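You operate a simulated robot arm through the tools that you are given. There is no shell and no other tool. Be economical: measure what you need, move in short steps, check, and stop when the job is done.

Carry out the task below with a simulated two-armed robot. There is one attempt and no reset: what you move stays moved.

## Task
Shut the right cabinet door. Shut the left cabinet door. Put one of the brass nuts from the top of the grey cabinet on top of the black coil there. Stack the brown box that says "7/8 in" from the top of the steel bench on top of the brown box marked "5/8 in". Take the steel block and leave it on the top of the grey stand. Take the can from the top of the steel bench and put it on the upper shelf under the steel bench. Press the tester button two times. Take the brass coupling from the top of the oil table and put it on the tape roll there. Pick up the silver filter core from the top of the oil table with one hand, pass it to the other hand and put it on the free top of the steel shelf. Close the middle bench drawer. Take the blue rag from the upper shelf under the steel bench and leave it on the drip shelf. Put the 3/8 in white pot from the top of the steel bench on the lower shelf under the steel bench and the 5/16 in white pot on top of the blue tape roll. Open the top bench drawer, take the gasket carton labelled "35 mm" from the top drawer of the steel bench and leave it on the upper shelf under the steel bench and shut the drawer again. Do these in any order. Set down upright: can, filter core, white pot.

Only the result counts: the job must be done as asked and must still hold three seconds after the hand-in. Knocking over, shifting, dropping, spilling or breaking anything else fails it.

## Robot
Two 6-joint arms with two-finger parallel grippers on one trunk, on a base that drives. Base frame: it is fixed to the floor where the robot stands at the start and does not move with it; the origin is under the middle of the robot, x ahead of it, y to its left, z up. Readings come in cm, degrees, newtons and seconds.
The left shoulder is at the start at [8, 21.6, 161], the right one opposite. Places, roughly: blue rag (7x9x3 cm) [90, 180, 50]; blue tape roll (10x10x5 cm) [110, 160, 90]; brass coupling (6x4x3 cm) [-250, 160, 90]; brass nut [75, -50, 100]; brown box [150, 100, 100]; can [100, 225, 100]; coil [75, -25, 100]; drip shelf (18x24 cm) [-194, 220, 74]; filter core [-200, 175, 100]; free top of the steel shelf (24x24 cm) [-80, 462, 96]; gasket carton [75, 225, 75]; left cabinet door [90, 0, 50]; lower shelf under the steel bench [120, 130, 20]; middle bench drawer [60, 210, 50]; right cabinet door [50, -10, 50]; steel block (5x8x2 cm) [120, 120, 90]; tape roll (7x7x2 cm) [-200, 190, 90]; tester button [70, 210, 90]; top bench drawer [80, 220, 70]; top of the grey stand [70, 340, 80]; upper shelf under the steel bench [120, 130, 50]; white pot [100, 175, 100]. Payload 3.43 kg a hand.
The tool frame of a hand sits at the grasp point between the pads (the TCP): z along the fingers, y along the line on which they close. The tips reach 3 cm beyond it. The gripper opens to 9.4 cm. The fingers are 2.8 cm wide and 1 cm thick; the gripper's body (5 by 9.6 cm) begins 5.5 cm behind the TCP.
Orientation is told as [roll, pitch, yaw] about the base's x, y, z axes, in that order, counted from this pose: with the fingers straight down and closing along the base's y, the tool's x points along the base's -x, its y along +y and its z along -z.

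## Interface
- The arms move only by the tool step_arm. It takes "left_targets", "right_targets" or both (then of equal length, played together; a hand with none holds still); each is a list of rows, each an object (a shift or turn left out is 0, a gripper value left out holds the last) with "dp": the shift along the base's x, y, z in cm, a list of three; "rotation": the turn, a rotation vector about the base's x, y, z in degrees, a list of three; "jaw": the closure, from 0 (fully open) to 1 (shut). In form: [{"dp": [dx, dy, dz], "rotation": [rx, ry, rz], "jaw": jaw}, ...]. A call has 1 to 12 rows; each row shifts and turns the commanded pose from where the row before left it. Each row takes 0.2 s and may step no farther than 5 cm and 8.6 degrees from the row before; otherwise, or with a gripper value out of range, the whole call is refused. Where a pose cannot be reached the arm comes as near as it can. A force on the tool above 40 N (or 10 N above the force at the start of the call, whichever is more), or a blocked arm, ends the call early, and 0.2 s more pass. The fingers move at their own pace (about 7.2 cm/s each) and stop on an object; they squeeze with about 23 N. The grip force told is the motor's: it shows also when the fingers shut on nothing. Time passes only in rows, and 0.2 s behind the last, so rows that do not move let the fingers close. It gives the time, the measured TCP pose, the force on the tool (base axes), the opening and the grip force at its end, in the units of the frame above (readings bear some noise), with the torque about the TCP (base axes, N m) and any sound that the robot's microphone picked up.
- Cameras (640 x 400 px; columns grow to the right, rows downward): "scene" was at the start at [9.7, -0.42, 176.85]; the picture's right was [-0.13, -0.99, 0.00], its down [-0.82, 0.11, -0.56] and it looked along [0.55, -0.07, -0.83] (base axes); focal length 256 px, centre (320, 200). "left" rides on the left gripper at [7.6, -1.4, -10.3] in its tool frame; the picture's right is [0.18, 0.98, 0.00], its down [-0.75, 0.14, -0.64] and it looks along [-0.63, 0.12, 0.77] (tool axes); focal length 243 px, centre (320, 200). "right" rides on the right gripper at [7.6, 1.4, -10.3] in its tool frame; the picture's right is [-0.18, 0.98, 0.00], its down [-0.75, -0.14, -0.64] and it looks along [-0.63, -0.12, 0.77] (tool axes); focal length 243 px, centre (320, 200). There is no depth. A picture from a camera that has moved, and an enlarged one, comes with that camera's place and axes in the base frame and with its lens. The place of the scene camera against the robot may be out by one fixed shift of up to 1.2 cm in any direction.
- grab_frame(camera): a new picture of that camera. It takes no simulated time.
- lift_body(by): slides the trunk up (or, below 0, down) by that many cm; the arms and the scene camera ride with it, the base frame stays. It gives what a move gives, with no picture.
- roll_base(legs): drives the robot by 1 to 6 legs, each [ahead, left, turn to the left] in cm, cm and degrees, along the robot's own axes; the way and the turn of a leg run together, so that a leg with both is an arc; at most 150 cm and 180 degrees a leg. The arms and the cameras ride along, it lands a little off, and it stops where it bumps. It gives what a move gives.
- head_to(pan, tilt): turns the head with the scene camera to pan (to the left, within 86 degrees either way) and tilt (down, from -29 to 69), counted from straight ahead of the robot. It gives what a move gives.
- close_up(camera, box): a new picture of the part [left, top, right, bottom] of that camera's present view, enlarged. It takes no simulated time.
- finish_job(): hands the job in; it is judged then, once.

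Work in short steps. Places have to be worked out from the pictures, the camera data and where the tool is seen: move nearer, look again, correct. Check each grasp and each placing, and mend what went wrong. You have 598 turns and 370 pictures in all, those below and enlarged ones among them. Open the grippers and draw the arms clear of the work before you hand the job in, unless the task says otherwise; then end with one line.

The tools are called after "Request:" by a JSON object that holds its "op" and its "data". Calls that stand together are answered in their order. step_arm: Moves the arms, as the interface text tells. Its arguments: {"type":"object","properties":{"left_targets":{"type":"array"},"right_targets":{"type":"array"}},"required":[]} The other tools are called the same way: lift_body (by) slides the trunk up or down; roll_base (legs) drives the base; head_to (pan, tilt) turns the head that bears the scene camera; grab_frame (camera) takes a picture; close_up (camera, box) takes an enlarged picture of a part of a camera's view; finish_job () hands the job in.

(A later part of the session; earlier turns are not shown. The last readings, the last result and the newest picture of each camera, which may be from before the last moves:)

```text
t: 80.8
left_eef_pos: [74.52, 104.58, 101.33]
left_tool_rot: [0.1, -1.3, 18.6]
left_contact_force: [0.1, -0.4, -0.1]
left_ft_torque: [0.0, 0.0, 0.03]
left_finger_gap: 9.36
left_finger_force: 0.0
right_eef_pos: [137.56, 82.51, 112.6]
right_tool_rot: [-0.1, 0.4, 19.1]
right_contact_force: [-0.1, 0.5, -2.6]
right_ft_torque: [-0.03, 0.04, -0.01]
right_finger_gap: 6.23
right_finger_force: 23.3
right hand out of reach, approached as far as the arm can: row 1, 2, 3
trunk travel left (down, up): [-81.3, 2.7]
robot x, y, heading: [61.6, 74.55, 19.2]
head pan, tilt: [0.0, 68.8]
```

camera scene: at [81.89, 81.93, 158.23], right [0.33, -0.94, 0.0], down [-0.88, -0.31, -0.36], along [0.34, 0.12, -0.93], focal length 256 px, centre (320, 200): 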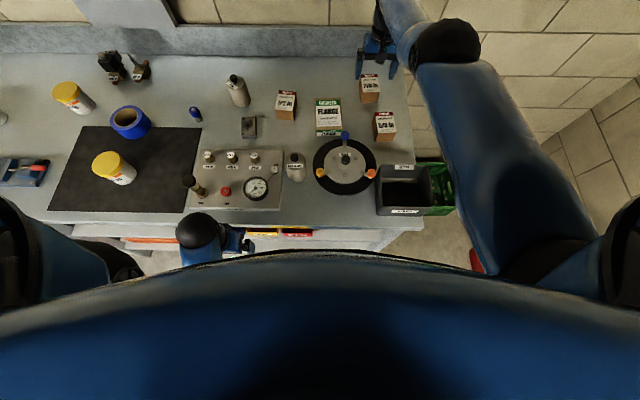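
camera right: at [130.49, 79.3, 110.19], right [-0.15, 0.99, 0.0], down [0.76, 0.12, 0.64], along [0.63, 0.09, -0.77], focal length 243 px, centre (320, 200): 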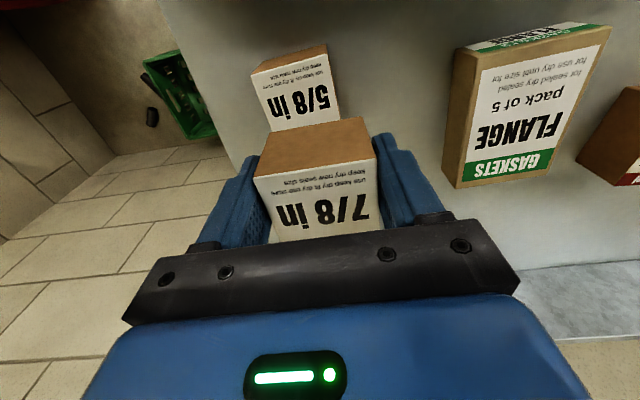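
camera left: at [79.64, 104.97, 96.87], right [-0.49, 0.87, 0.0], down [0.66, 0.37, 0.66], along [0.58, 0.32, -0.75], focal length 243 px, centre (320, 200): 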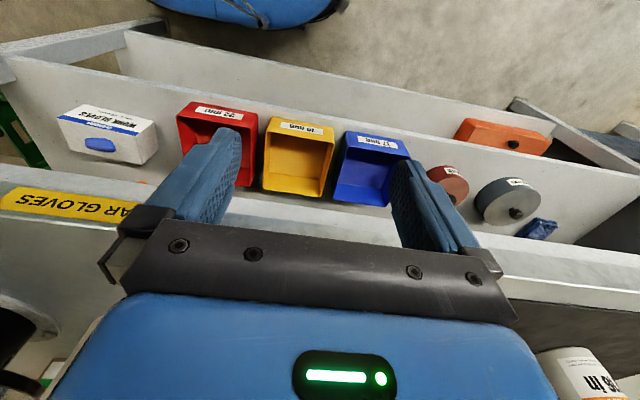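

The arm stays straight, but base and trunk can place precisely enough. I shift the base so the held box is over the 5/8 box.

Request:
{"op": "roll_base", "data": {"legs": [[-3.05, -3.72, 0]]}}

Request:
{"op": "step_arm", "data": {"right_targets": [{}, {}]}}

Request:
{"op": "grab_frame", "data": {"camera": "right"}}

```text
t: 81.8
left_eef_pos: [73.09, 100.97, 101.09]
left_tool_rot: [-0.5, -0.9, 18.6]
left_contact_force: [0.5, 0.2, 0.4]
left_ft_torque: [-0.05, 0.04, 0.02]
left_finger_gap: 9.39
left_finger_force: 0.0
right_eef_pos: [136.36, 79.28, 112.25]
right_tool_rot: [-0.4, 0.7, 19.3]
right_contact_force: [0.0, 1.6, -3.2]
right_ft_torque: [-0.09, 0.1, -0.05]
right_finger_gap: 6.22
right_finger_force: 23.0
trunk travel left (down, up): [-81.3, 2.7]
robot x, y, heading: [60.24, 70.38, 19.4]
head pan, tilt: [0.0, 68.8]
```

```text
t: 82.4
left_eef_pos: [72.89, 100.35, 101.34]
left_tool_rot: [0.0, -1.3, 18.6]
left_contact_force: [1.1, 0.7, -0.1]
left_ft_torque: [-0.03, -0.03, 0.0]
left_finger_gap: 9.39
left_finger_force: 0.0
right_eef_pos: [136.04, 78.5, 112.44]
right_tool_rot: [-0.2, 0.4, 19.2]
right_contact_force: [0.2, 0.1, -2.0]
right_ft_torque: [-0.06, 0.05, 0.01]
right_finger_gap: 6.21
right_finger_force: 23.3
trunk travel left (down, up): [-81.3, 2.7]
robot x, y, heading: [60.05, 69.69, 19.3]
head pan, tilt: [0.0, 68.8]
```

```text
318 pictures are left
camera right: at [128.42, 77.37, 122.78], right [-0.15, 0.99, 0.0], down [0.76, 0.12, 0.64], along [0.63, 0.09, -0.77], focal length 243 px, centre (320, 200)
```

right: 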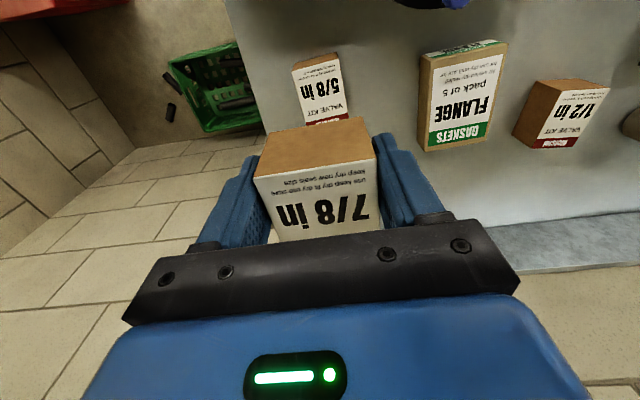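

Position is within half a centimetre. I lower the trunk 13 cm and check alignment from nearer.

Request:
{"op": "lift_body", "data": {"by": -13}}

Request:
{"op": "grab_frame", "data": {"camera": "right"}}

```text
t: 83.9
left_eef_pos: [72.89, 100.29, 88.4]
left_tool_rot: [0.1, -1.4, 18.5]
left_contact_force: [0.4, 1.1, 0.5]
left_ft_torque: [-0.01, 0.01, -0.01]
left_finger_gap: 9.39
left_finger_force: 0.0
right_eef_pos: [136.02, 78.4, 99.67]
right_tool_rot: [-0.1, 0.2, 19.3]
right_contact_force: [-0.3, 0.8, -2.5]
right_ft_torque: [-0.02, 0.04, 0.01]
right_finger_gap: 6.22
right_finger_force: 23.2
trunk travel left (down, up): [-68.3, 15.7]
robot x, y, heading: [60.11, 69.9, 19.0]
head pan, tilt: [0.0, 68.8]
```

```text
317 pictures are left
camera right: at [128.37, 77.26, 109.86], right [-0.15, 0.99, 0.0], down [0.76, 0.12, 0.64], along [0.63, 0.1, -0.77], focal length 243 px, centre (320, 200)
```

right: 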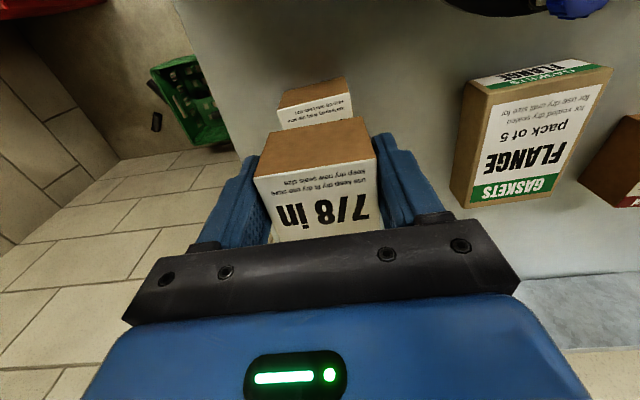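

Aligned within 3 mm. I lower to just above contact and then gently to contact.

Request:
{"op": "lift_body", "data": {"by": -3}}

Request:
{"op": "lift_body", "data": {"by": -0.7}}

Request:
{"op": "grab_frame", "data": {"camera": "right"}}

```text
t: 84.7
left_eef_pos: [72.85, 100.21, 85.3]
left_tool_rot: [0.1, -1.4, 18.7]
left_contact_force: [1.0, -0.4, -0.3]
left_ft_torque: [0.01, -0.02, 0.02]
left_finger_gap: 9.39
left_finger_force: 0.0
right_eef_pos: [136.05, 78.48, 96.57]
right_tool_rot: [-0.2, 0.3, 19.3]
right_contact_force: [-0.9, -0.5, -3.2]
right_ft_torque: [0.01, 0.07, -0.01]
right_finger_gap: 6.23
right_finger_force: 23.0
trunk travel left (down, up): [-65.3, 18.7]
robot x, y, heading: [60.12, 70.01, 19.4]
head pan, tilt: [0.0, 68.8]
```

```text
t: 85.2
left_eef_pos: [72.94, 100.19, 84.72]
left_tool_rot: [0.0, -1.3, 18.5]
left_contact_force: [-0.2, 0.0, -0.4]
left_ft_torque: [-0.01, 0.02, 0.01]
left_finger_gap: 9.4
left_finger_force: 0.0
right_eef_pos: [135.92, 78.44, 95.83]
right_tool_rot: [-0.1, 0.4, 19.3]
right_contact_force: [0.1, 0.2, -2.5]
right_ft_torque: [-0.03, 0.04, 0.02]
right_finger_gap: 6.23
right_finger_force: 23.0
trunk travel left (down, up): [-64.6, 19.4]
robot x, y, heading: [60.39, 69.81, 19.5]
head pan, tilt: [0.0, 68.8]
```

```text
316 pictures are left
camera right: at [128.4, 77.25, 106.13], right [-0.15, 0.99, 0.0], down [0.76, 0.12, 0.64], along [0.63, 0.1, -0.77], focal length 243 px, centre (320, 200)
```

right: 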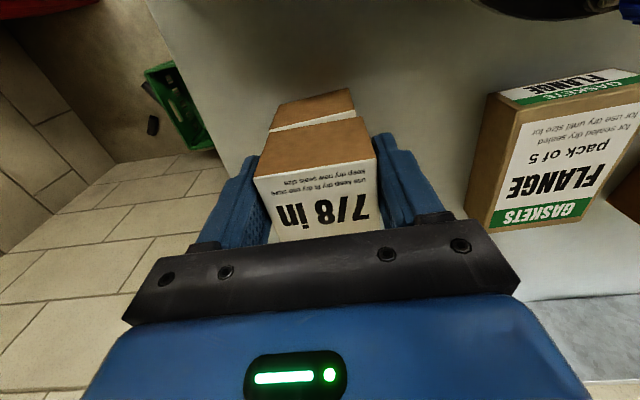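

Still a slight gap visible. I keep lowering in small steps until contact.

Request:
{"op": "lift_body", "data": {"by": -0.5}}

Request:
{"op": "lift_body", "data": {"by": -0.4}}

Request:
{"op": "close_up", "data": {"camera": "right", "box": [230, 70, 410, 190]}}

```text
t: 85.8
left_eef_pos: [72.95, 100.26, 84.22]
left_tool_rot: [0.1, -1.3, 18.5]
left_contact_force: [0.0, 0.1, -0.2]
left_ft_torque: [0.01, 0.01, 0.02]
left_finger_gap: 9.43
left_finger_force: 0.0
right_eef_pos: [135.95, 78.51, 95.38]
right_tool_rot: [-0.1, 0.4, 19.3]
right_contact_force: [0.1, 0.4, -2.5]
right_ft_torque: [-0.01, 0.07, 0.03]
right_finger_gap: 6.23
right_finger_force: 22.6
trunk travel left (down, up): [-64.1, 19.9]
robot x, y, heading: [59.94, 69.98, 19.6]
head pan, tilt: [0.0, 68.8]
```

```text
t: 86.3
left_eef_pos: [72.89, 100.23, 83.82]
left_tool_rot: [0.1, -1.5, 18.5]
left_contact_force: [-0.5, -0.4, -0.2]
left_ft_torque: [-0.01, -0.01, 0.02]
left_finger_gap: 9.38
left_finger_force: 0.1
right_eef_pos: [136.06, 78.53, 94.95]
right_tool_rot: [0.0, 0.3, 19.2]
right_contact_force: [-0.4, -0.1, -0.6]
right_ft_torque: [0.05, -0.01, -0.01]
right_finger_gap: 6.23
right_finger_force: 22.7
trunk travel left (down, up): [-63.7, 20.3]
robot x, y, heading: [60.88, 69.89, 19.4]
head pan, tilt: [0.0, 68.8]
```

```text
3.33 times, centred on (320, 130) of right
camera zoom: at [128.36, 77.24, 105.29], right [-0.15, 0.99, 0.0], down [0.76, 0.12, 0.64], along [0.63, 0.1, -0.77], focal length 809 px, centre (320, 433)
```

zoom: 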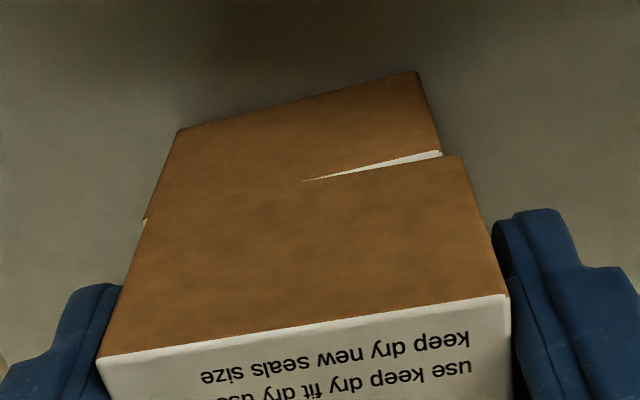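

Contact (weight is now carried by the lower box). I release and rise.

Request:
{"op": "lift_body", "data": {"by": -0.15}}

Request:
{"op": "step_arm", "data": {"right_targets": [{"jaw": 0.3}, {"jaw": 0.2}, {"jaw": 0}, {"jaw": 0}]}}

Request:
{"op": "lift_body", "data": {"by": 10}}

Request:
{"op": "grab_frame", "data": {"camera": "right"}}

```text
t: 86.8
left_eef_pos: [72.93, 100.17, 83.67]
left_tool_rot: [0.1, -1.4, 18.6]
left_contact_force: [-0.4, -0.2, 0.7]
left_ft_torque: [-0.01, -0.01, -0.01]
left_finger_gap: 9.42
left_finger_force: 0.1
right_eef_pos: [135.93, 78.3, 95.02]
right_tool_rot: [-0.1, 0.2, 19.3]
right_contact_force: [0.2, -0.9, 5.1]
right_ft_torque: [0.15, -0.43, -0.06]
right_finger_gap: 6.23
right_finger_force: 23.3
trunk travel left (down, up): [-63.6, 20.4]
robot x, y, heading: [60.0, 70.15, 19.3]
head pan, tilt: [0.0, 68.8]
```

```text
t: 87.8
left_eef_pos: [72.97, 100.21, 83.68]
left_tool_rot: [0.1, -1.3, 18.5]
left_contact_force: [-0.5, -0.2, 0.9]
left_ft_torque: [0.01, -0.04, 0.0]
left_finger_gap: 9.41
left_finger_force: 0.0
right_eef_pos: [135.99, 78.42, 94.92]
right_tool_rot: [-0.1, 0.3, 19.3]
right_contact_force: [0.9, 0.1, -0.4]
right_ft_torque: [-0.02, -0.01, 0.03]
right_finger_gap: 9.37
right_finger_force: 0.1
trunk travel left (down, up): [-63.6, 20.4]
robot x, y, heading: [60.49, 69.97, 19.4]
head pan, tilt: [0.0, 68.8]
```

```text
t: 89.2
left_eef_pos: [72.91, 100.2, 93.57]
left_tool_rot: [0.2, -1.4, 18.6]
left_contact_force: [0.2, 0.1, -0.2]
left_ft_torque: [0.0, 0.04, 0.02]
left_finger_gap: 9.4
left_finger_force: 0.0
right_eef_pos: [135.94, 78.48, 104.89]
right_tool_rot: [0.0, 0.3, 19.2]
right_contact_force: [-0.5, 0.0, 0.2]
right_ft_torque: [0.01, 0.02, 0.02]
right_finger_gap: 9.37
right_finger_force: 0.0
trunk travel left (down, up): [-73.6, 10.4]
robot x, y, heading: [60.09, 69.98, 19.1]
head pan, tilt: [0.0, 68.8]
```

```text
314 pictures are left
camera right: at [128.34, 77.24, 115.11], right [-0.15, 0.99, 0.0], down [0.76, 0.12, 0.64], along [0.63, 0.1, -0.77], focal length 243 px, centre (320, 200)
```

right: 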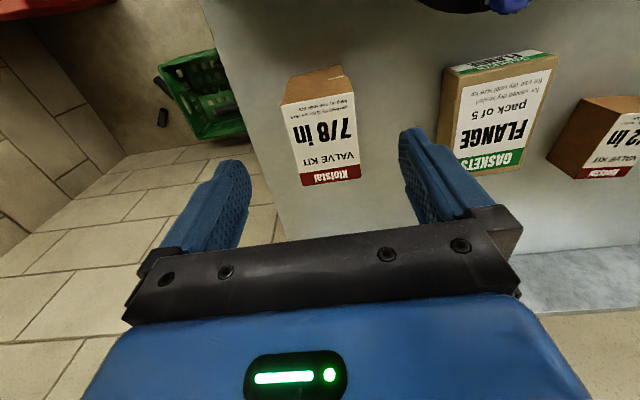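

Stacked neatly. I test whether the right arm will retract now, empty.

Request:
{"op": "step_arm", "data": {"right_targets": [{"dp": [-4.5, -1.5, 0]}, {"dp": [-4.5, -1.5, 2]}, {"dp": [-4.5, -1.5, 2]}]}}

```text
refused: row 2 steps farther than a row can; nothing moved
```

Request:
{"op": "step_arm", "data": {"right_targets": [{"dp": [-4, -1.4, 0], "rotation": [0, -8, 0]}, {"dp": [-4, -1.4, 0], "rotation": [0, -8, 0]}, {"dp": [-4, -1.4, 2], "rotation": [0, -8, 0]}]}}

```text
t: 90.0
left_eef_pos: [72.92, 100.28, 93.69]
left_tool_rot: [0.0, -1.5, 18.7]
left_contact_force: [0.4, -0.2, -0.2]
left_ft_torque: [0.01, 0.0, -0.02]
left_finger_gap: 9.39
left_finger_force: 0.1
right_eef_pos: [140.89, 81.85, 102.28]
right_tool_rot: [-7.8, -20.4, 20.7]
right_contact_force: [-0.8, 0.4, -0.9]
right_ft_torque: [-0.04, 0.02, -0.03]
right_finger_gap: 9.38
right_finger_force: 0.0
right hand out of reach, approached as far as the arm can: row 1, 2, 3
trunk travel left (down, up): [-73.6, 10.4]
robot x, y, heading: [60.09, 70.05, 19.4]
head pan, tilt: [0.0, 68.8]
```

Still stuck straight. I back the base away to untangle the arm in free space.

Request:
{"op": "roll_base", "data": {"legs": [[-40, 0, 0]]}}

Request:
{"op": "step_arm", "data": {"right_targets": [{"dp": [0, 0, -5]}, {"dp": [0, 0, -5]}, {"dp": [0, 0, -5]}, {"dp": [-1, 0, -4.5]}, {"dp": [-1, 0, -4.5]}, {"dp": [-1, 0, -4.5]}]}}

```text
t: 92.5
left_eef_pos: [34.38, 86.82, 93.58]
left_tool_rot: [0.0, -1.2, 18.7]
left_contact_force: [0.1, 0.2, 1.2]
left_ft_torque: [0.01, 0.01, 0.0]
left_finger_gap: 9.38
left_finger_force: 0.0
right_eef_pos: [102.55, 68.56, 102.27]
right_tool_rot: [-7.6, -20.3, 20.9]
right_contact_force: [0.1, 0.6, -0.5]
right_ft_torque: [0.01, 0.01, 0.01]
right_finger_gap: 9.38
right_finger_force: 0.0
trunk travel left (down, up): [-73.6, 10.4]
robot x, y, heading: [21.59, 56.66, 19.7]
head pan, tilt: [0.0, 68.8]
```

```text
t: 93.9
left_eef_pos: [34.15, 86.8, 93.62]
left_tool_rot: [0.0, -1.4, 18.7]
left_contact_force: [0.2, 0.3, 0.8]
left_ft_torque: [-0.07, 0.03, -0.03]
left_finger_gap: 9.4
left_finger_force: 0.0
right_eef_pos: [91.69, 65.56, 80.35]
right_tool_rot: [-7.6, -20.4, 20.9]
right_contact_force: [0.8, 0.1, 0.0]
right_ft_torque: [-0.02, 0.05, -0.01]
right_finger_gap: 9.39
right_finger_force: 0.1
right hand out of reach, approached as far as the arm can: row 1, 2, 3, 4, 5, 6
trunk travel left (down, up): [-73.6, 10.4]
robot x, y, heading: [21.74, 56.35, 19.2]
head pan, tilt: [0.0, 68.8]
```

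I try a pure radial retraction toward the shoulder, in free space.

Request:
{"op": "step_arm", "data": {"right_targets": [{"dp": [-3.4, -1.8, 3.1]}, {"dp": [-3.4, -1.8, 3.1]}, {"dp": [-3.4, -1.8, 3.1]}, {"dp": [-3.4, -1.8, 3.1]}, {"dp": [-3.4, -1.8, 3.1]}, {"dp": [-3.4, -1.8, 3.1]}]}}

Request:
{"op": "head_to", "data": {"pan": -25, "tilt": 50}}

Request:
{"op": "grab_frame", "data": {"camera": "scene"}}

```text
t: 95.3
left_eef_pos: [34.27, 86.67, 93.59]
left_tool_rot: [0.1, -1.4, 18.6]
left_contact_force: [0.3, 0.4, 0.4]
left_ft_torque: [0.02, 0.03, 0.01]
left_finger_gap: 9.39
left_finger_force: 0.0
right_eef_pos: [91.58, 65.65, 80.67]
right_tool_rot: [-7.7, -20.2, 20.8]
right_contact_force: [-0.2, 0.7, 0.1]
right_ft_torque: [0.0, -0.02, -0.01]
right_finger_gap: 9.37
right_finger_force: 0.2
right hand out of reach, approached as far as the arm can: row 1, 2, 3, 4, 5, 6
trunk travel left (down, up): [-73.6, 10.4]
robot x, y, heading: [21.48, 56.3, 19.4]
head pan, tilt: [0.0, 68.8]
```

```text
t: 96.2
left_eef_pos: [34.27, 86.74, 93.64]
left_tool_rot: [0.1, -1.4, 18.6]
left_contact_force: [1.0, -0.2, -0.4]
left_ft_torque: [0.04, 0.01, 0.0]
left_finger_gap: 9.41
left_finger_force: 0.0
right_eef_pos: [91.62, 65.54, 80.64]
right_tool_rot: [-7.7, -20.4, 20.7]
right_contact_force: [0.7, -0.4, 0.2]
right_ft_torque: [-0.01, -0.03, -0.02]
right_finger_gap: 9.37
right_finger_force: 0.0
trunk travel left (down, up): [-73.6, 10.4]
robot x, y, heading: [21.86, 56.09, 19.5]
head pan, tilt: [-25.0, 50.0]
```

```text
313 pictures are left
camera scene: at [31.85, 57.27, 167.18], right [-0.1, -1.0, 0.0], down [-0.76, 0.07, -0.64], along [0.64, -0.06, -0.77], focal length 256 px, centre (320, 200)
```

scene: 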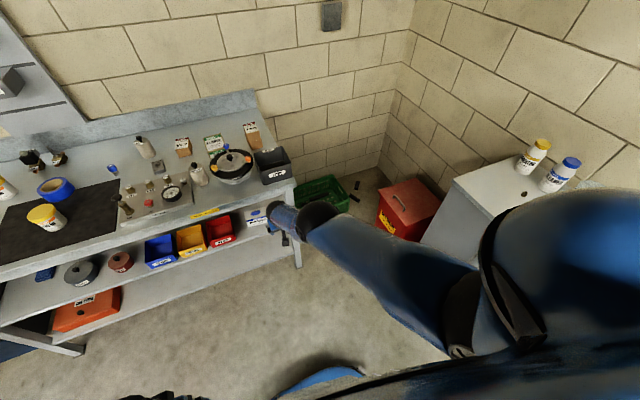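

I try small mostly-tangential steps with a slight inward component, which the solver may converge on.

Request:
{"op": "step_arm", "data": {"right_targets": [{"dp": [0.35, 0.18, 0.97]}, {"dp": [0.35, 0.18, 0.97]}, {"dp": [0.35, 0.18, 0.97]}, {"dp": [0.35, 0.18, 0.97]}]}}

Request:
{"op": "step_arm", "data": {"right_targets": [{"dp": [-0.77, -0.4, -0.6]}, {"dp": [-0.77, -0.4, -0.6]}, {"dp": [-0.77, -0.4, -0.6]}, {"dp": [-0.77, -0.4, -0.6]}]}}

```text
t: 97.2
left_eef_pos: [34.3, 86.71, 93.63]
left_tool_rot: [0.1, -1.4, 18.7]
left_contact_force: [0.2, 0.4, 0.8]
left_ft_torque: [-0.03, -0.01, 0.03]
left_finger_gap: 9.4
left_finger_force: 0.1
right_eef_pos: [93.59, 66.97, 84.13]
right_tool_rot: [-7.7, -20.3, 20.8]
right_contact_force: [-1.1, 0.0, -0.4]
right_ft_torque: [0.01, 0.02, 0.0]
right_finger_gap: 9.4
right_finger_force: 0.0
right hand out of reach, approached as far as the arm can: row 1, 3
trunk travel left (down, up): [-73.6, 10.4]
robot x, y, heading: [21.69, 56.42, 19.5]
head pan, tilt: [-25.0, 50.0]
```

```text
t: 98.2
left_eef_pos: [34.28, 86.67, 93.53]
left_tool_rot: [0.1, -1.5, 18.7]
left_contact_force: [-0.1, 0.2, -0.2]
left_ft_torque: [0.04, 0.03, -0.02]
left_finger_gap: 9.4
left_finger_force: 0.1
right_eef_pos: [91.7, 66.07, 80.84]
right_tool_rot: [-7.7, -20.4, 20.8]
right_contact_force: [0.3, 0.2, 0.2]
right_ft_torque: [0.0, -0.01, -0.04]
right_finger_gap: 9.4
right_finger_force: 0.1
right hand out of reach, approached as far as the arm can: row 1, 2, 3, 4
trunk travel left (down, up): [-73.6, 10.4]
robot x, y, heading: [21.57, 56.47, 19.3]
head pan, tilt: [-25.0, 50.0]
```

Upward small steps partly converged. I continue upward with slight inward component over more rows.

Request:
{"op": "step_arm", "data": {"right_targets": [{"dp": [0.42, 0.22, 0.9]}, {"dp": [0.42, 0.22, 0.9]}, {"dp": [0.38, 0.2, 0.92]}, {"dp": [0.35, 0.18, 0.97]}, {"dp": [0.3, 0.15, 1.0]}, {"dp": [0.3, 0.15, 1.0]}, {"dp": [0.2, 0.1, 1.0]}, {"dp": [0.2, 0.1, 1.0]}, {"dp": [0.1, 0.05, 1.0]}, {"dp": [0, 0, 1.0]}, {"dp": [0, 0, 1.0]}, {"dp": [0, 0, 1.0]}]}}

```text
t: 100.8
left_eef_pos: [34.3, 86.76, 93.55]
left_tool_rot: [0.0, -1.4, 18.7]
left_contact_force: [-0.8, 0.3, 0.8]
left_ft_torque: [-0.02, 0.03, 0.01]
left_finger_gap: 9.4
left_finger_force: 0.1
right_eef_pos: [96.95, 68.82, 90.8]
right_tool_rot: [-7.7, -20.2, 20.8]
right_contact_force: [-0.9, -0.8, -0.8]
right_ft_torque: [-0.01, 0.03, -0.01]
right_finger_gap: 9.41
right_finger_force: 0.1
right hand out of reach, approached as far as the arm can: row 3, 5, 7, 8, 9, 10, 11, 12
trunk travel left (down, up): [-73.6, 10.4]
robot x, y, heading: [21.75, 56.56, 19.5]
head pan, tilt: [-25.0, 50.0]
```

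I try lateral steps with a slight inward component, both ways.

Request:
{"op": "step_arm", "data": {"right_targets": [{"dp": [-0.7, 0.8, 0.2]}, {"dp": [-0.7, 0.8, 0.2]}, {"dp": [-1.1, 1.5, 0.4]}, {"dp": [-1.1, 1.5, 0.4]}, {"dp": [-2, 2, 0.6]}, {"dp": [-2, 2, 0.6]}]}}

Request:
{"op": "step_arm", "data": {"right_targets": [{"dp": [0.2, -1.0, 0.2]}, {"dp": [0.2, -1.0, 0.2]}, {"dp": [0.2, -2, 0.4]}, {"dp": [0, -2, 0.4]}, {"dp": [-0.5, -3, 0.6]}, {"dp": [-1, -3, 0.6]}]}}

```text
t: 102.2
left_eef_pos: [34.19, 86.81, 93.59]
left_tool_rot: [-0.1, -1.4, 18.7]
left_contact_force: [-0.7, 0.1, 0.1]
left_ft_torque: [0.0, 0.03, -0.02]
left_finger_gap: 9.38
left_finger_force: 0.0
right_eef_pos: [90.76, 78.58, 92.11]
right_tool_rot: [-7.7, -20.3, 20.7]
right_contact_force: [-0.3, -0.2, 0.3]
right_ft_torque: [-0.01, -0.01, 0.04]
right_finger_gap: 9.38
right_finger_force: 0.2
right hand out of reach, approached as far as the arm can: row 2, 4, 5, 6
trunk travel left (down, up): [-73.6, 10.4]
robot x, y, heading: [21.75, 56.55, 19.5]
head pan, tilt: [-25.0, 50.0]
```

```text
t: 103.6
left_eef_pos: [34.31, 86.65, 93.71]
left_tool_rot: [0.2, -1.5, 18.9]
left_contact_force: [-0.5, 0.2, -0.5]
left_ft_torque: [0.05, 0.04, 0.03]
left_finger_gap: 9.42
left_finger_force: 0.0
right_eef_pos: [96.04, 70.62, 91.22]
right_tool_rot: [-7.8, -20.2, 20.8]
right_contact_force: [-0.1, -0.8, -0.2]
right_ft_torque: [-0.01, 0.04, 0.02]
right_finger_gap: 9.39
right_finger_force: 0.1
right hand out of reach, approached as far as the arm can: row 1, 2, 3, 4, 5, 6
trunk travel left (down, up): [-73.6, 10.4]
robot x, y, heading: [21.51, 56.57, 19.6]
head pan, tilt: [-25.0, 50.0]
```

I try tiny pure-inward steps.

Request:
{"op": "step_arm", "data": {"right_targets": [{"dp": [-0.07, -0.035, 0.06]}, {"dp": [-0.07, -0.035, 0.06]}, {"dp": [-0.07, -0.035, 0.06]}, {"dp": [-0.14, -0.07, 0.12]}, {"dp": [-0.14, -0.07, 0.12]}, {"dp": [-0.2, -0.1, 0.2]}, {"dp": [-0.2, -0.1, 0.2]}, {"dp": [-0.3, -0.15, 0.3]}]}}

```text
t: 105.4
left_eef_pos: [34.25, 86.7, 93.66]
left_tool_rot: [0.1, -1.3, 18.7]
left_contact_force: [-0.2, 0.7, -0.3]
left_ft_torque: [-0.01, 0.0, 0.01]
left_finger_gap: 9.4
left_finger_force: 0.0
right_eef_pos: [96.17, 70.68, 91.23]
right_tool_rot: [-7.7, -20.3, 20.8]
right_contact_force: [-0.6, -0.6, -0.3]
right_ft_torque: [-0.05, -0.02, 0.02]
right_finger_gap: 9.41
right_finger_force: 0.0
right hand out of reach, approached as far as the arm can: row 4, 6, 7, 8
trunk travel left (down, up): [-73.6, 10.4]
robot x, y, heading: [21.85, 56.4, 19.5]
head pan, tilt: [-25.0, 50.0]
```

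I try inward moves combined with rotations about other axes to perturb the solver.

Request:
{"op": "step_arm", "data": {"right_targets": [{"dp": [-3, -1.5, 3], "rotation": [0, 8, 0]}, {"dp": [-3, -1.5, 3], "rotation": [0, 8, 0]}, {"dp": [-3, -1.5, 3], "rotation": [8, 0, 0]}, {"dp": [-3, -1.5, 3], "rotation": [0, 0, 8]}, {"dp": [-3, -1.5, 3], "rotation": [0, 0, -8]}, {"dp": [-4.5, -2, 0], "rotation": [0, 8, 0]}]}}

```text
t: 106.8
left_eef_pos: [34.27, 86.65, 93.56]
left_tool_rot: [0.1, -1.4, 18.7]
left_contact_force: [-0.1, -0.7, 0.3]
left_ft_torque: [-0.01, 0.02, 0.0]
left_finger_gap: 9.39
left_finger_force: 0.1
right_eef_pos: [93.68, 70.33, 99.2]
right_tool_rot: [8.2, -0.1, 18.6]
right_contact_force: [-0.8, -0.5, -0.1]
right_ft_torque: [-0.01, 0.0, 0.01]
right_finger_gap: 9.38
right_finger_force: 0.1
right hand out of reach, approached as far as the arm can: row 1, 2, 3, 4, 5, 6
trunk travel left (down, up): [-73.6, 10.4]
robot x, y, heading: [21.73, 56.62, 19.6]
head pan, tilt: [-25.0, 50.0]
```

Orientation recovered, distance slightly shorter. I continue inward.

Request:
{"op": "step_arm", "data": {"right_targets": [{"dp": [-4, -2, 1.5], "rotation": [-8, 0, 0]}, {"dp": [-4, -2, 1.5]}, {"dp": [-4, -2, 1.5], "rotation": [0, 8, 0]}, {"dp": [-4, -2, 1.5], "rotation": [0, 8, 0]}, {"dp": [-4, -2, 1.5], "rotation": [0, 8, 0]}, {"dp": [-4, -2, 1.5], "rotation": [0, 8, 0]}]}}

```text
t: 108.2
left_eef_pos: [34.29, 86.57, 93.56]
left_tool_rot: [0.1, -1.4, 18.8]
left_contact_force: [-0.5, 0.0, 0.9]
left_ft_torque: [0.0, -0.03, -0.01]
left_finger_gap: 9.43
left_finger_force: 0.1
right_eef_pos: [84.3, 65.36, 103.35]
right_tool_rot: [11.9, 32.5, 22.0]
right_contact_force: [-0.2, 0.3, 0.5]
right_ft_torque: [-0.02, 0.02, 0.02]
right_finger_gap: 9.4
right_finger_force: 0.0
right hand out of reach, approached as far as the arm can: row 1, 2, 3, 4, 5, 6
trunk travel left (down, up): [-73.6, 10.4]
robot x, y, heading: [21.41, 56.51, 19.3]
head pan, tilt: [-25.0, 50.0]
```

The solver is still stuck at the straight elbow. I'll use contact: bring the arm down and press the fingertips on the bare floor so the arm's measured pose becomes bent and is adopted.

Request:
{"op": "step_arm", "data": {"right_targets": [{"dp": [0, 0, -4], "rotation": [-1.5, -8, 0]}, {"dp": [0, 0, -4], "rotation": [-1.5, -8, 0]}, {"dp": [0, 0, -4], "rotation": [-1.5, -8, 0]}, {"dp": [0, 0, -4], "rotation": [-1.5, -8, 0]}, {"dp": [-2, -1, -4]}, {"dp": [-2, -1, -4]}, {"dp": [-2, -1, -4]}, {"dp": [-2, -1, -4]}]}}

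Request:
{"op": "roll_base", "data": {"legs": [[-30, 0, 0]]}}

Request:
{"op": "head_to", "data": {"pan": -25, "tilt": 65}}

Request:
{"op": "grab_frame", "data": {"camera": "scene"}}

```text
t: 110.0
left_eef_pos: [34.23, 86.59, 93.64]
left_tool_rot: [0.0, -1.4, 18.9]
left_contact_force: [0.7, -0.3, 1.1]
left_ft_torque: [0.03, -0.01, 0.02]
left_finger_gap: 9.4
left_finger_force: 0.1
right_eef_pos: [77.16, 61.82, 72.01]
right_tool_rot: [-4.9, 3.7, 16.4]
right_contact_force: [0.0, -0.1, -0.4]
right_ft_torque: [-0.02, -0.03, 0.02]
right_finger_gap: 9.41
right_finger_force: 0.0
right hand out of reach, approached as far as the arm can: row 1, 2, 3, 6, 7, 8
trunk travel left (down, up): [-73.6, 10.4]
robot x, y, heading: [21.52, 56.38, 19.4]
head pan, tilt: [-25.0, 50.0]
```

```text
t: 112.0
left_eef_pos: [5.96, 76.61, 93.41]
left_tool_rot: [0.1, -1.3, 18.7]
left_contact_force: [1.7, 0.3, 0.4]
left_ft_torque: [0.02, 0.03, 0.01]
left_finger_gap: 9.4
left_finger_force: 0.0
right_eef_pos: [48.89, 51.74, 71.77]
right_tool_rot: [-4.9, 3.9, 16.4]
right_contact_force: [-0.4, 0.1, 0.8]
right_ft_torque: [0.01, 0.01, 0.01]
right_finger_gap: 9.41
right_finger_force: 0.2
trunk travel left (down, up): [-73.6, 10.4]
robot x, y, heading: [-6.65, 46.36, 19.5]
head pan, tilt: [-25.0, 50.0]
```

```text
t: 112.8
left_eef_pos: [5.87, 76.6, 93.71]
left_tool_rot: [0.2, -1.4, 18.7]
left_contact_force: [0.8, -0.8, 0.4]
left_ft_torque: [0.01, 0.02, -0.01]
left_finger_gap: 9.4
left_finger_force: 0.0
right_eef_pos: [48.72, 51.61, 71.87]
right_tool_rot: [-4.9, 3.9, 16.3]
right_contact_force: [-0.2, -0.8, -0.1]
right_ft_torque: [0.0, 0.02, -0.02]
right_finger_gap: 9.41
right_finger_force: 0.0
trunk travel left (down, up): [-73.6, 10.4]
robot x, y, heading: [-7.04, 46.52, 19.7]
head pan, tilt: [-25.0, 65.0]
```

```text
312 pictures are left
camera scene: at [1.71, 47.34, 165.38], right [-0.1, -1.0, 0.0], down [-0.9, 0.09, -0.42], along [0.42, -0.04, -0.91], focal length 256 px, centre (320, 200)
```

scene: 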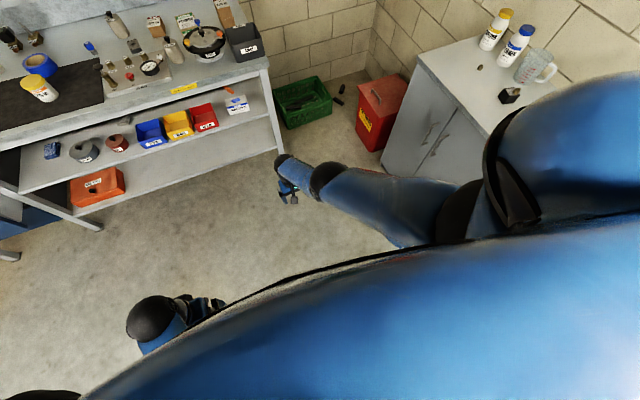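

Before pressing the floor, a quick retry from this steeper pose.

Request:
{"op": "step_arm", "data": {"right_targets": [{"dp": [0, 0, 0.4]}, {"dp": [0, 0, 0.4]}, {"dp": [0, 0, 0.4]}, {"dp": [0, 0, 0.8]}, {"dp": [0, 0, 0.8]}, {"dp": [-0.5, 0, 0.8]}, {"dp": [-0.5, 0, 0.8]}]}}

```text
t: 114.4
left_eef_pos: [5.84, 76.74, 93.62]
left_tool_rot: [0.0, -1.4, 18.7]
left_contact_force: [-0.5, 0.0, -0.1]
left_ft_torque: [-0.02, 0.03, 0.02]
left_finger_gap: 9.41
left_finger_force: 0.1
right_eef_pos: [47.58, 51.54, 76.28]
right_tool_rot: [-4.9, 3.8, 16.3]
right_contact_force: [0.5, -0.5, 0.2]
right_ft_torque: [0.02, -0.01, 0.02]
right_finger_gap: 9.41
right_finger_force: 0.1
trunk travel left (down, up): [-73.6, 10.4]
robot x, y, heading: [-6.72, 46.62, 19.4]
head pan, tilt: [-25.0, 65.0]
```

The arm is free again. I straighten the tool and fold the right arm to a comfortable pose.

Request:
{"op": "step_arm", "data": {"right_targets": [{"dp": [-1, -0.4, 2], "rotation": [5.8, -2.3, 2.9]}, {"dp": [-3, -1, 3]}, {"dp": [-3, -1, 3]}, {"dp": [-3, -1, 3]}, {"dp": [-2, -2, 3]}, {"dp": [-1, -2, 2]}]}}

```text
t: 115.8
left_eef_pos: [5.78, 76.62, 93.64]
left_tool_rot: [0.1, -1.4, 18.7]
left_contact_force: [-0.2, 1.2, -0.9]
left_ft_torque: [-0.01, -0.04, 0.02]
left_finger_gap: 9.41
left_finger_force: 0.1
right_eef_pos: [34.73, 44.17, 92.45]
right_tool_rot: [-0.1, -0.1, 19.4]
right_contact_force: [0.0, 0.1, 0.1]
right_ft_torque: [-0.03, -0.01, -0.03]
right_finger_gap: 9.38
right_finger_force: 0.1
trunk travel left (down, up): [-73.6, 10.4]
robot x, y, heading: [-6.66, 46.12, 19.3]
head pan, tilt: [-25.0, 65.0]
```

Now to the steel block (≈(129,119)). I raise the trunk and drive in front of it.

Request:
{"op": "lift_body", "data": {"by": 10}}

Request:
{"op": "roll_base", "data": {"legs": [[0, 41, 0], [80, 0, 0]]}}

Request:
{"op": "head_to", "data": {"pan": 0, "tilt": 50}}

Request:
{"op": "grab_frame", "data": {"camera": "scene"}}

```text
t: 117.2
left_eef_pos: [5.93, 76.65, 103.61]
left_tool_rot: [0.0, -1.4, 18.6]
left_contact_force: [0.9, -0.7, -0.1]
left_ft_torque: [0.01, -0.01, -0.01]
left_finger_gap: 9.43
left_finger_force: 0.2
right_eef_pos: [34.86, 44.16, 102.35]
right_tool_rot: [-0.1, -0.1, 19.4]
right_contact_force: [0.5, 0.2, -0.3]
right_ft_torque: [0.0, 0.01, -0.02]
right_finger_gap: 9.4
right_finger_force: 0.1
trunk travel left (down, up): [-83.6, 0.4]
robot x, y, heading: [-6.71, 46.06, 19.7]
head pan, tilt: [-25.0, 65.0]
```

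```text
t: 123.6
left_eef_pos: [68.16, 142.03, 103.56]
left_tool_rot: [0.1, -1.4, 18.3]
left_contact_force: [-0.5, 0.8, -0.5]
left_ft_torque: [-0.01, -0.01, 0.0]
left_finger_gap: 9.42
left_finger_force: 0.1
right_eef_pos: [96.86, 109.38, 102.44]
right_tool_rot: [-0.2, -0.2, 19.1]
right_contact_force: [-0.3, 0.0, -0.1]
right_ft_torque: [-0.02, -0.01, 0.02]
right_finger_gap: 9.39
right_finger_force: 0.0
trunk travel left (down, up): [-83.6, 0.4]
robot x, y, heading: [55.46, 112.13, 19.2]
head pan, tilt: [-25.0, 65.0]
```

```text
t: 124.5
left_eef_pos: [68.25, 142.1, 103.6]
left_tool_rot: [0.1, -1.5, 18.4]
left_contact_force: [0.2, 0.0, 0.2]
left_ft_torque: [0.04, 0.04, 0.0]
left_finger_gap: 9.4
left_finger_force: 0.2
right_eef_pos: [97.02, 109.33, 102.43]
right_tool_rot: [-0.1, 0.0, 18.9]
right_contact_force: [0.9, -0.8, -0.3]
right_ft_torque: [-0.01, -0.02, -0.01]
right_finger_gap: 9.39
right_finger_force: 0.1
trunk travel left (down, up): [-83.6, 0.4]
robot x, y, heading: [55.35, 111.78, 19.1]
head pan, tilt: [0.0, 50.0]
```

```text
311 pictures are left
camera scene: at [65.22, 115.96, 177.18], right [0.32, -0.95, 0.0], down [-0.73, -0.25, -0.64], along [0.61, 0.21, -0.77], focal length 256 px, centre (320, 200)
```

scene: 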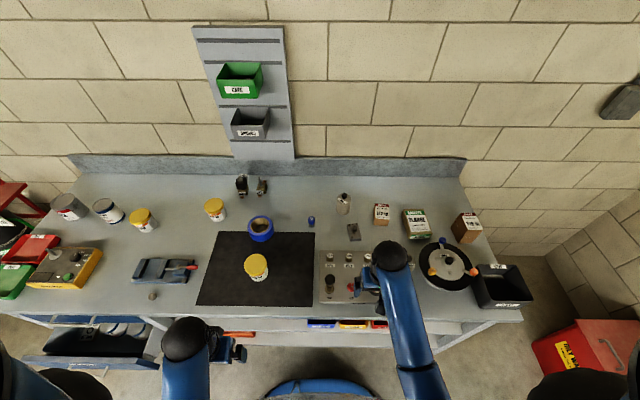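

The block is near (127,121). I move the right hand over toward it and look from its camera.

Request:
{"op": "step_arm", "data": {"right_targets": [{"dp": [4.5, 1.5, 0]}, {"dp": [4.5, 1.5, 0]}, {"dp": [4.5, 1.5, 0]}, {"dp": [4.5, 1.5, 0]}, {"dp": [4.2, 1.5, 0]}]}}

Request:
{"op": "grab_frame", "data": {"camera": "right"}}

```text
t: 125.7
left_eef_pos: [68.4, 142.05, 103.59]
left_tool_rot: [0.0, -1.3, 18.3]
left_contact_force: [0.3, -0.1, 0.5]
left_ft_torque: [-0.04, 0.03, -0.01]
left_finger_gap: 9.4
left_finger_force: 0.0
right_eef_pos: [119.26, 117.02, 102.11]
right_tool_rot: [-0.1, 0.0, 19.0]
right_contact_force: [0.1, 0.5, -0.5]
right_ft_torque: [-0.01, 0.02, -0.03]
right_finger_gap: 9.38
right_finger_force: 0.1
trunk travel left (down, up): [-83.6, 0.4]
robot x, y, heading: [55.46, 112.17, 18.8]
head pan, tilt: [0.0, 50.0]
```

```text
310 pictures are left
camera right: at [111.66, 115.84, 112.37], right [-0.15, 0.99, 0.0], down [0.76, 0.11, 0.64], along [0.64, 0.09, -0.77], focal length 243 px, centre (320, 200)
```

right: 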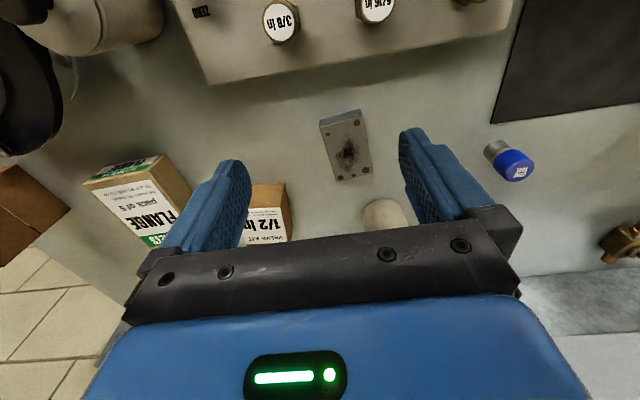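

The block's centre is ≈(124.8,121), rotated ~24°. I raise the arm a bit relative to the trunk for reach, lower the trunk, and go above the block with yaw +5°.

Request:
{"op": "step_arm", "data": {"right_targets": [{"dp": [0, 0, 4]}, {"dp": [0, 0, 3], "rotation": [0, 0, 5]}]}}

Request:
{"op": "lift_body", "data": {"by": -12}}

Request:
{"op": "step_arm", "data": {"right_targets": [{"dp": [2.8, 2, 0]}, {"dp": [2.7, 2, 0]}]}}

Request:
{"op": "grab_frame", "data": {"camera": "right"}}

```text
t: 126.3
left_eef_pos: [68.25, 142.19, 103.6]
left_tool_rot: [0.0, -1.5, 18.3]
left_contact_force: [0.3, 0.1, -0.4]
left_ft_torque: [-0.05, -0.05, 0.01]
left_finger_gap: 9.4
left_finger_force: 0.1
right_eef_pos: [119.2, 116.99, 109.43]
right_tool_rot: [-0.1, -0.2, 24.1]
right_contact_force: [0.5, -0.3, 0.5]
right_ft_torque: [-0.04, 0.04, -0.01]
right_finger_gap: 9.43
right_finger_force: 0.0
trunk travel left (down, up): [-83.6, 0.4]
robot x, y, heading: [55.39, 111.88, 19.0]
head pan, tilt: [0.0, 50.0]
```

```text
t: 127.8
left_eef_pos: [68.17, 142.0, 91.65]
left_tool_rot: [0.0, -1.5, 18.3]
left_contact_force: [0.4, 0.2, 0.7]
left_ft_torque: [-0.03, 0.02, -0.02]
left_finger_gap: 9.4
left_finger_force: 0.0
right_eef_pos: [119.18, 116.85, 97.48]
right_tool_rot: [-0.1, 0.0, 24.0]
right_contact_force: [0.5, 0.0, -0.1]
right_ft_torque: [0.02, 0.0, 0.01]
right_finger_gap: 9.42
right_finger_force: 0.0
trunk travel left (down, up): [-71.6, 12.4]
robot x, y, heading: [55.43, 112.12, 19.1]
head pan, tilt: [0.0, 50.0]
```

```text
t: 128.4
left_eef_pos: [68.28, 142.17, 91.51]
left_tool_rot: [0.1, -1.4, 18.3]
left_contact_force: [-0.3, 0.2, -0.3]
left_ft_torque: [0.0, 0.05, -0.01]
left_finger_gap: 9.39
left_finger_force: 0.0
right_eef_pos: [124.63, 120.98, 97.27]
right_tool_rot: [-0.1, 0.0, 24.1]
right_contact_force: [0.3, -0.2, -0.5]
right_ft_torque: [-0.04, 0.03, -0.01]
right_finger_gap: 9.41
right_finger_force: 0.0
trunk travel left (down, up): [-71.6, 12.4]
robot x, y, heading: [55.16, 111.89, 19.1]
head pan, tilt: [0.0, 50.0]
```

```text
309 pictures are left
camera right: at [117.11, 119.32, 107.37], right [-0.23, 0.97, 0.0], down [0.75, 0.18, 0.64], along [0.63, 0.15, -0.77], focal length 243 px, centre (320, 200)
```

right: 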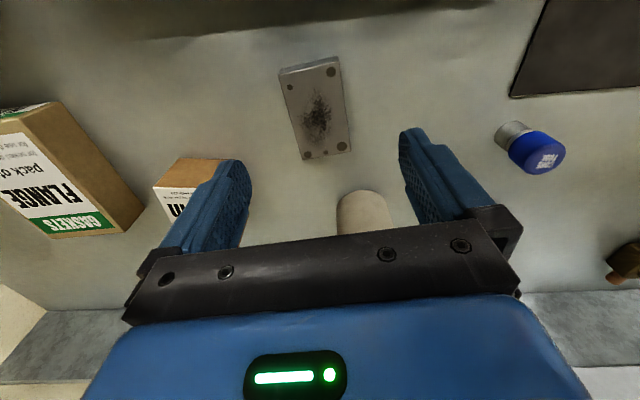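

Centred. I lower by trunk to fingertip height, then feel for the bench.

Request:
{"op": "lift_body", "data": {"by": -9}}

Request:
{"op": "step_arm", "data": {"right_targets": [{"dp": [0, 0, -0.4]}, {"dp": [0, 0, -0.4]}]}}

Request:
{"op": "grab_frame", "data": {"camera": "right"}}

```text
t: 129.7
left_eef_pos: [68.02, 141.99, 82.79]
left_tool_rot: [0.0, -1.6, 18.3]
left_contact_force: [0.4, -0.7, 0.5]
left_ft_torque: [0.03, 0.02, 0.0]
left_finger_gap: 9.41
left_finger_force: 0.2
right_eef_pos: [124.48, 121.02, 88.99]
right_tool_rot: [0.0, -0.7, 24.1]
right_contact_force: [-2.3, -3.0, 38.1]
right_ft_torque: [1.42, 1.32, -0.07]
right_finger_gap: 9.28
right_finger_force: 0.1
trunk travel left (down, up): [-62.6, 21.4]
robot x, y, heading: [55.39, 112.01, 19.2]
head pan, tilt: [0.0, 50.0]
```

```text
t: 130.1
left_eef_pos: [67.98, 141.96, 82.56]
left_tool_rot: [0.1, -1.6, 18.3]
left_contact_force: [0.2, 0.1, -0.5]
left_ft_torque: [-0.02, 0.01, -0.04]
left_finger_gap: 9.39
left_finger_force: 0.2
right_eef_pos: [124.72, 121.12, 89.09]
right_tool_rot: [0.0, -1.1, 23.9]
right_contact_force: [-14.7, -5.9, 23.8]
right_ft_torque: [0.04, 0.88, 0.24]
right_finger_gap: 9.32
right_finger_force: 0.1
trunk travel left (down, up): [-62.6, 21.4]
robot x, y, heading: [55.49, 112.06, 18.6]
head pan, tilt: [0.0, 50.0]
stopped in row 2 (right hand): the force on the tool passed its limit at 52 N (the readings are from after the stop); the commanded pose is now the measured one
```

```text
308 pictures are left
camera right: at [116.9, 119.17, 99.1], right [-0.23, 0.97, 0.0], down [0.73, 0.17, 0.66], along [0.64, 0.15, -0.75], focal length 243 px, centre (320, 200)
```

right: 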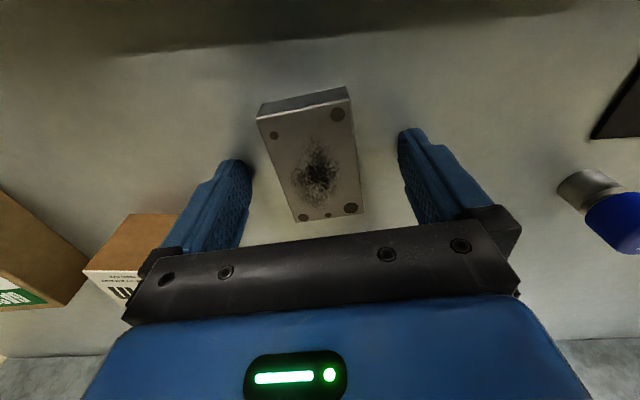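

Fingertips touched the bench (z≈86). I rise a few millimetres and grip the block.

Request:
{"op": "step_arm", "data": {"right_targets": [{"dp": [0, 0, 0.4]}, {"jaw": 0.5}, {"jaw": 1}, {"jaw": 1}, {"jaw": 1}]}}

Request:
{"op": "lift_body", "data": {"by": 10}}

Request:
{"op": "grab_frame", "data": {"camera": "right"}}

```text
t: 131.3
left_eef_pos: [68.13, 142.14, 82.49]
left_tool_rot: [0.0, -1.4, 18.2]
left_contact_force: [0.5, 0.3, -0.5]
left_ft_torque: [-0.02, 0.0, -0.01]
left_finger_gap: 9.4
left_finger_force: 0.0
right_eef_pos: [124.93, 121.21, 89.12]
right_tool_rot: [0.0, -1.0, 24.0]
right_contact_force: [-0.2, 3.4, 5.1]
right_ft_torque: [0.32, -0.34, 0.13]
right_finger_gap: 4.59
right_finger_force: 22.9
trunk travel left (down, up): [-62.6, 21.4]
robot x, y, heading: [55.32, 112.14, 18.9]
head pan, tilt: [0.0, 50.0]
```

```text
t: 132.6
left_eef_pos: [68.23, 142.07, 92.53]
left_tool_rot: [0.1, -1.4, 18.2]
left_contact_force: [0.4, 0.1, 0.8]
left_ft_torque: [0.02, -0.01, 0.01]
left_finger_gap: 9.39
left_finger_force: 0.0
right_eef_pos: [124.95, 121.12, 98.88]
right_tool_rot: [0.0, -0.9, 24.0]
right_contact_force: [-0.2, 0.0, -4.3]
right_ft_torque: [0.01, -0.01, 0.03]
right_finger_gap: 4.58
right_finger_force: 23.7
trunk travel left (down, up): [-72.6, 11.4]
robot x, y, heading: [55.22, 112.12, 19.1]
head pan, tilt: [0.0, 50.0]
```

```text
307 pictures are left
camera right: at [117.24, 119.28, 109.01], right [-0.23, 0.97, 0.0], down [0.74, 0.17, 0.65], along [0.64, 0.15, -0.76], focal length 243 px, centre (320, 200)
```

right: 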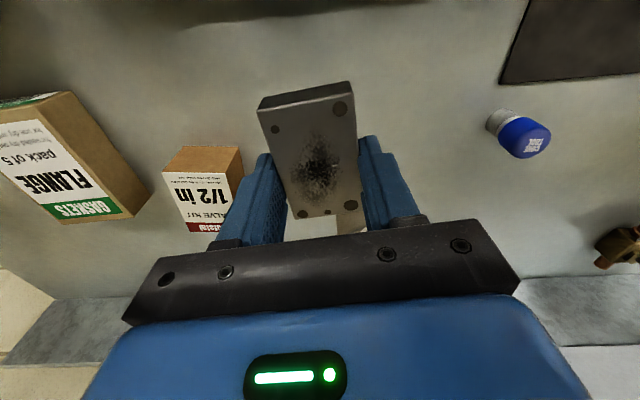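

Block is held firmly. I retract the right hand with it over the front of the bench.

Request:
{"op": "step_arm", "data": {"right_targets": [{"dp": [-4.5, -1.5, 1]}, {"dp": [-4.5, -1.5, 1]}, {"dp": [-4.5, -1.5, 1]}, {"dp": [-4.5, -1.5, 0]}, {"dp": [-4.5, -1.5, 0]}, {"dp": [-3, -3, 0]}]}}

Request:
{"op": "lift_body", "data": {"by": 11}}

Request:
{"op": "grab_frame", "data": {"camera": "scene"}}

```text
t: 134.0
left_eef_pos: [68.32, 142.27, 92.61]
left_tool_rot: [0.1, -1.2, 18.4]
left_contact_force: [0.3, -0.4, 0.6]
left_ft_torque: [-0.02, 0.01, -0.01]
left_finger_gap: 9.41
left_finger_force: 0.0
right_eef_pos: [104.72, 114.82, 94.48]
right_tool_rot: [0.5, -2.6, 24.9]
right_contact_force: [-0.4, -0.7, -4.8]
right_ft_torque: [0.0, -0.01, -0.03]
right_finger_gap: 4.56
right_finger_force: 22.9
right hand out of reach, approached as far as the arm can: row 2, 3, 4, 5, 6
trunk travel left (down, up): [-72.6, 11.4]
robot x, y, heading: [55.52, 111.82, 19.1]
head pan, tilt: [0.0, 50.0]
stopped in row 6 (right hand): the force on the tool passed its limit at 69 N (the readings are from after the stop); the commanded pose is now the measured one
```

```text
t: 135.4
left_eef_pos: [68.27, 142.17, 103.7]
left_tool_rot: [0.1, -1.4, 18.3]
left_contact_force: [0.6, -0.1, 0.2]
left_ft_torque: [-0.02, 0.0, 0.01]
left_finger_gap: 9.39
left_finger_force: 0.0
right_eef_pos: [104.69, 114.73, 105.61]
right_tool_rot: [0.6, -2.7, 24.7]
right_contact_force: [0.0, 0.0, -4.7]
right_ft_torque: [0.01, 0.02, 0.01]
right_finger_gap: 4.6
right_finger_force: 22.8
trunk travel left (down, up): [-83.6, 0.4]
robot x, y, heading: [55.4, 112.01, 18.8]
head pan, tilt: [0.0, 50.0]
```

```text
306 pictures are left
camera scene: at [65.26, 116.0, 177.17], right [0.33, -0.94, 0.0], down [-0.72, -0.25, -0.64], along [0.61, 0.21, -0.77], focal length 256 px, centre (320, 200)
```

scene: 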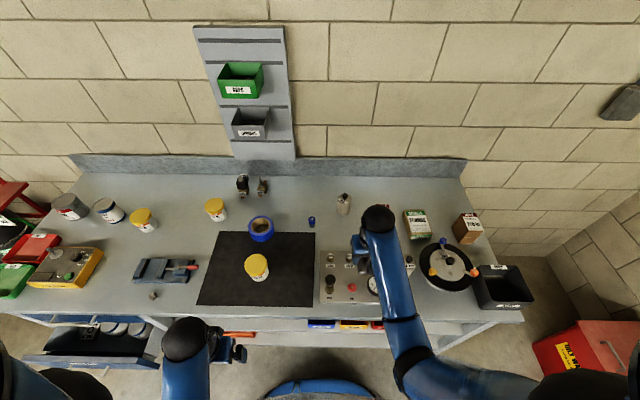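

Something was touched over the tester panel. I zoom to check that nothing there moved.

Request:
{"op": "close_up", "data": {"camera": "scene", "box": [290, 180, 450, 320]}}

Request:
{"op": "grab_frame", "data": {"camera": "right"}}

```text
2.86 times, centred on (370, 250) of scene
camera zoom: at [65.26, 116.0, 177.17], right [0.33, -0.94, 0.0], down [-0.72, -0.25, -0.64], along [0.61, 0.21, -0.77], focal length 733 px, centre (177, 57)
```

zoom: 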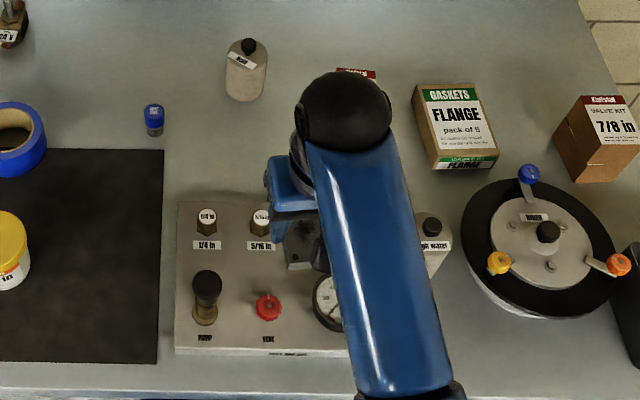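

```text
304 pictures are left
camera right: at [96.74, 112.46, 115.46], right [-0.24, 0.97, 0.02], down [0.72, 0.17, 0.68], along [0.65, 0.18, -0.74], focal length 243 px, centre (320, 200)
```

right: 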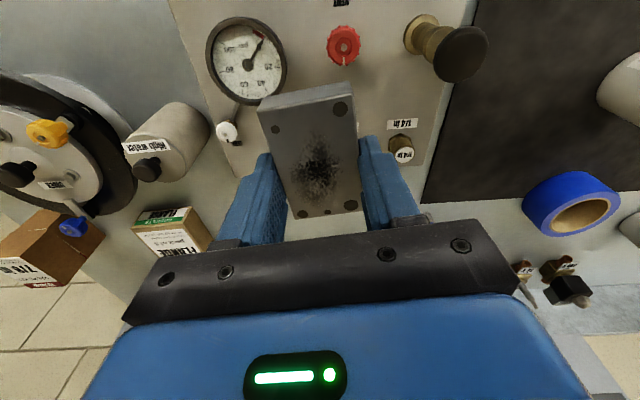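

I back the base off to see the fittings underneath.

Request:
{"op": "roll_base", "data": {"legs": [[-20, 0, 0]]}}

Request:
{"op": "close_up", "data": {"camera": "scene", "box": [270, 140, 430, 260]}}

```text
t: 137.0
left_eef_pos: [49.52, 135.68, 103.55]
left_tool_rot: [0.1, -1.2, 18.6]
left_contact_force: [0.6, 0.6, 0.7]
left_ft_torque: [-0.04, 0.01, 0.0]
left_finger_gap: 9.4
left_finger_force: 0.0
right_eef_pos: [86.09, 108.54, 105.39]
right_tool_rot: [0.6, -2.5, 25.0]
right_contact_force: [0.2, 0.0, -4.5]
right_ft_torque: [-0.01, 0.03, 0.03]
right_finger_gap: 4.54
right_finger_force: 23.5
trunk travel left (down, up): [-83.6, 0.4]
robot x, y, heading: [36.48, 105.43, 19.1]
head pan, tilt: [0.0, 50.0]
```

```text
3.33 times, centred on (350, 200) of scene
camera zoom: at [46.96, 109.68, 177.12], right [0.33, -0.94, 0.0], down [-0.73, -0.25, -0.64], along [0.6, 0.21, -0.77], focal length 855 px, centre (220, 200)
```

zoom: 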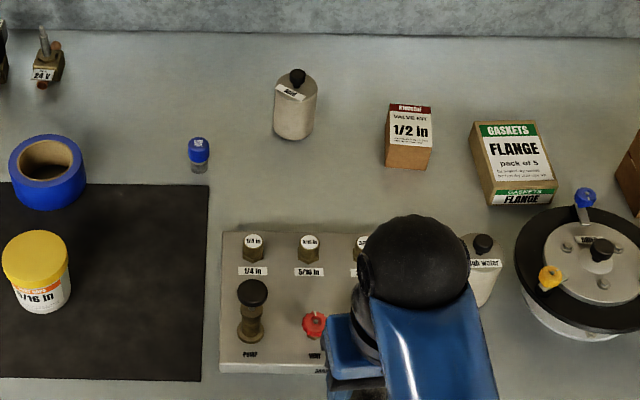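

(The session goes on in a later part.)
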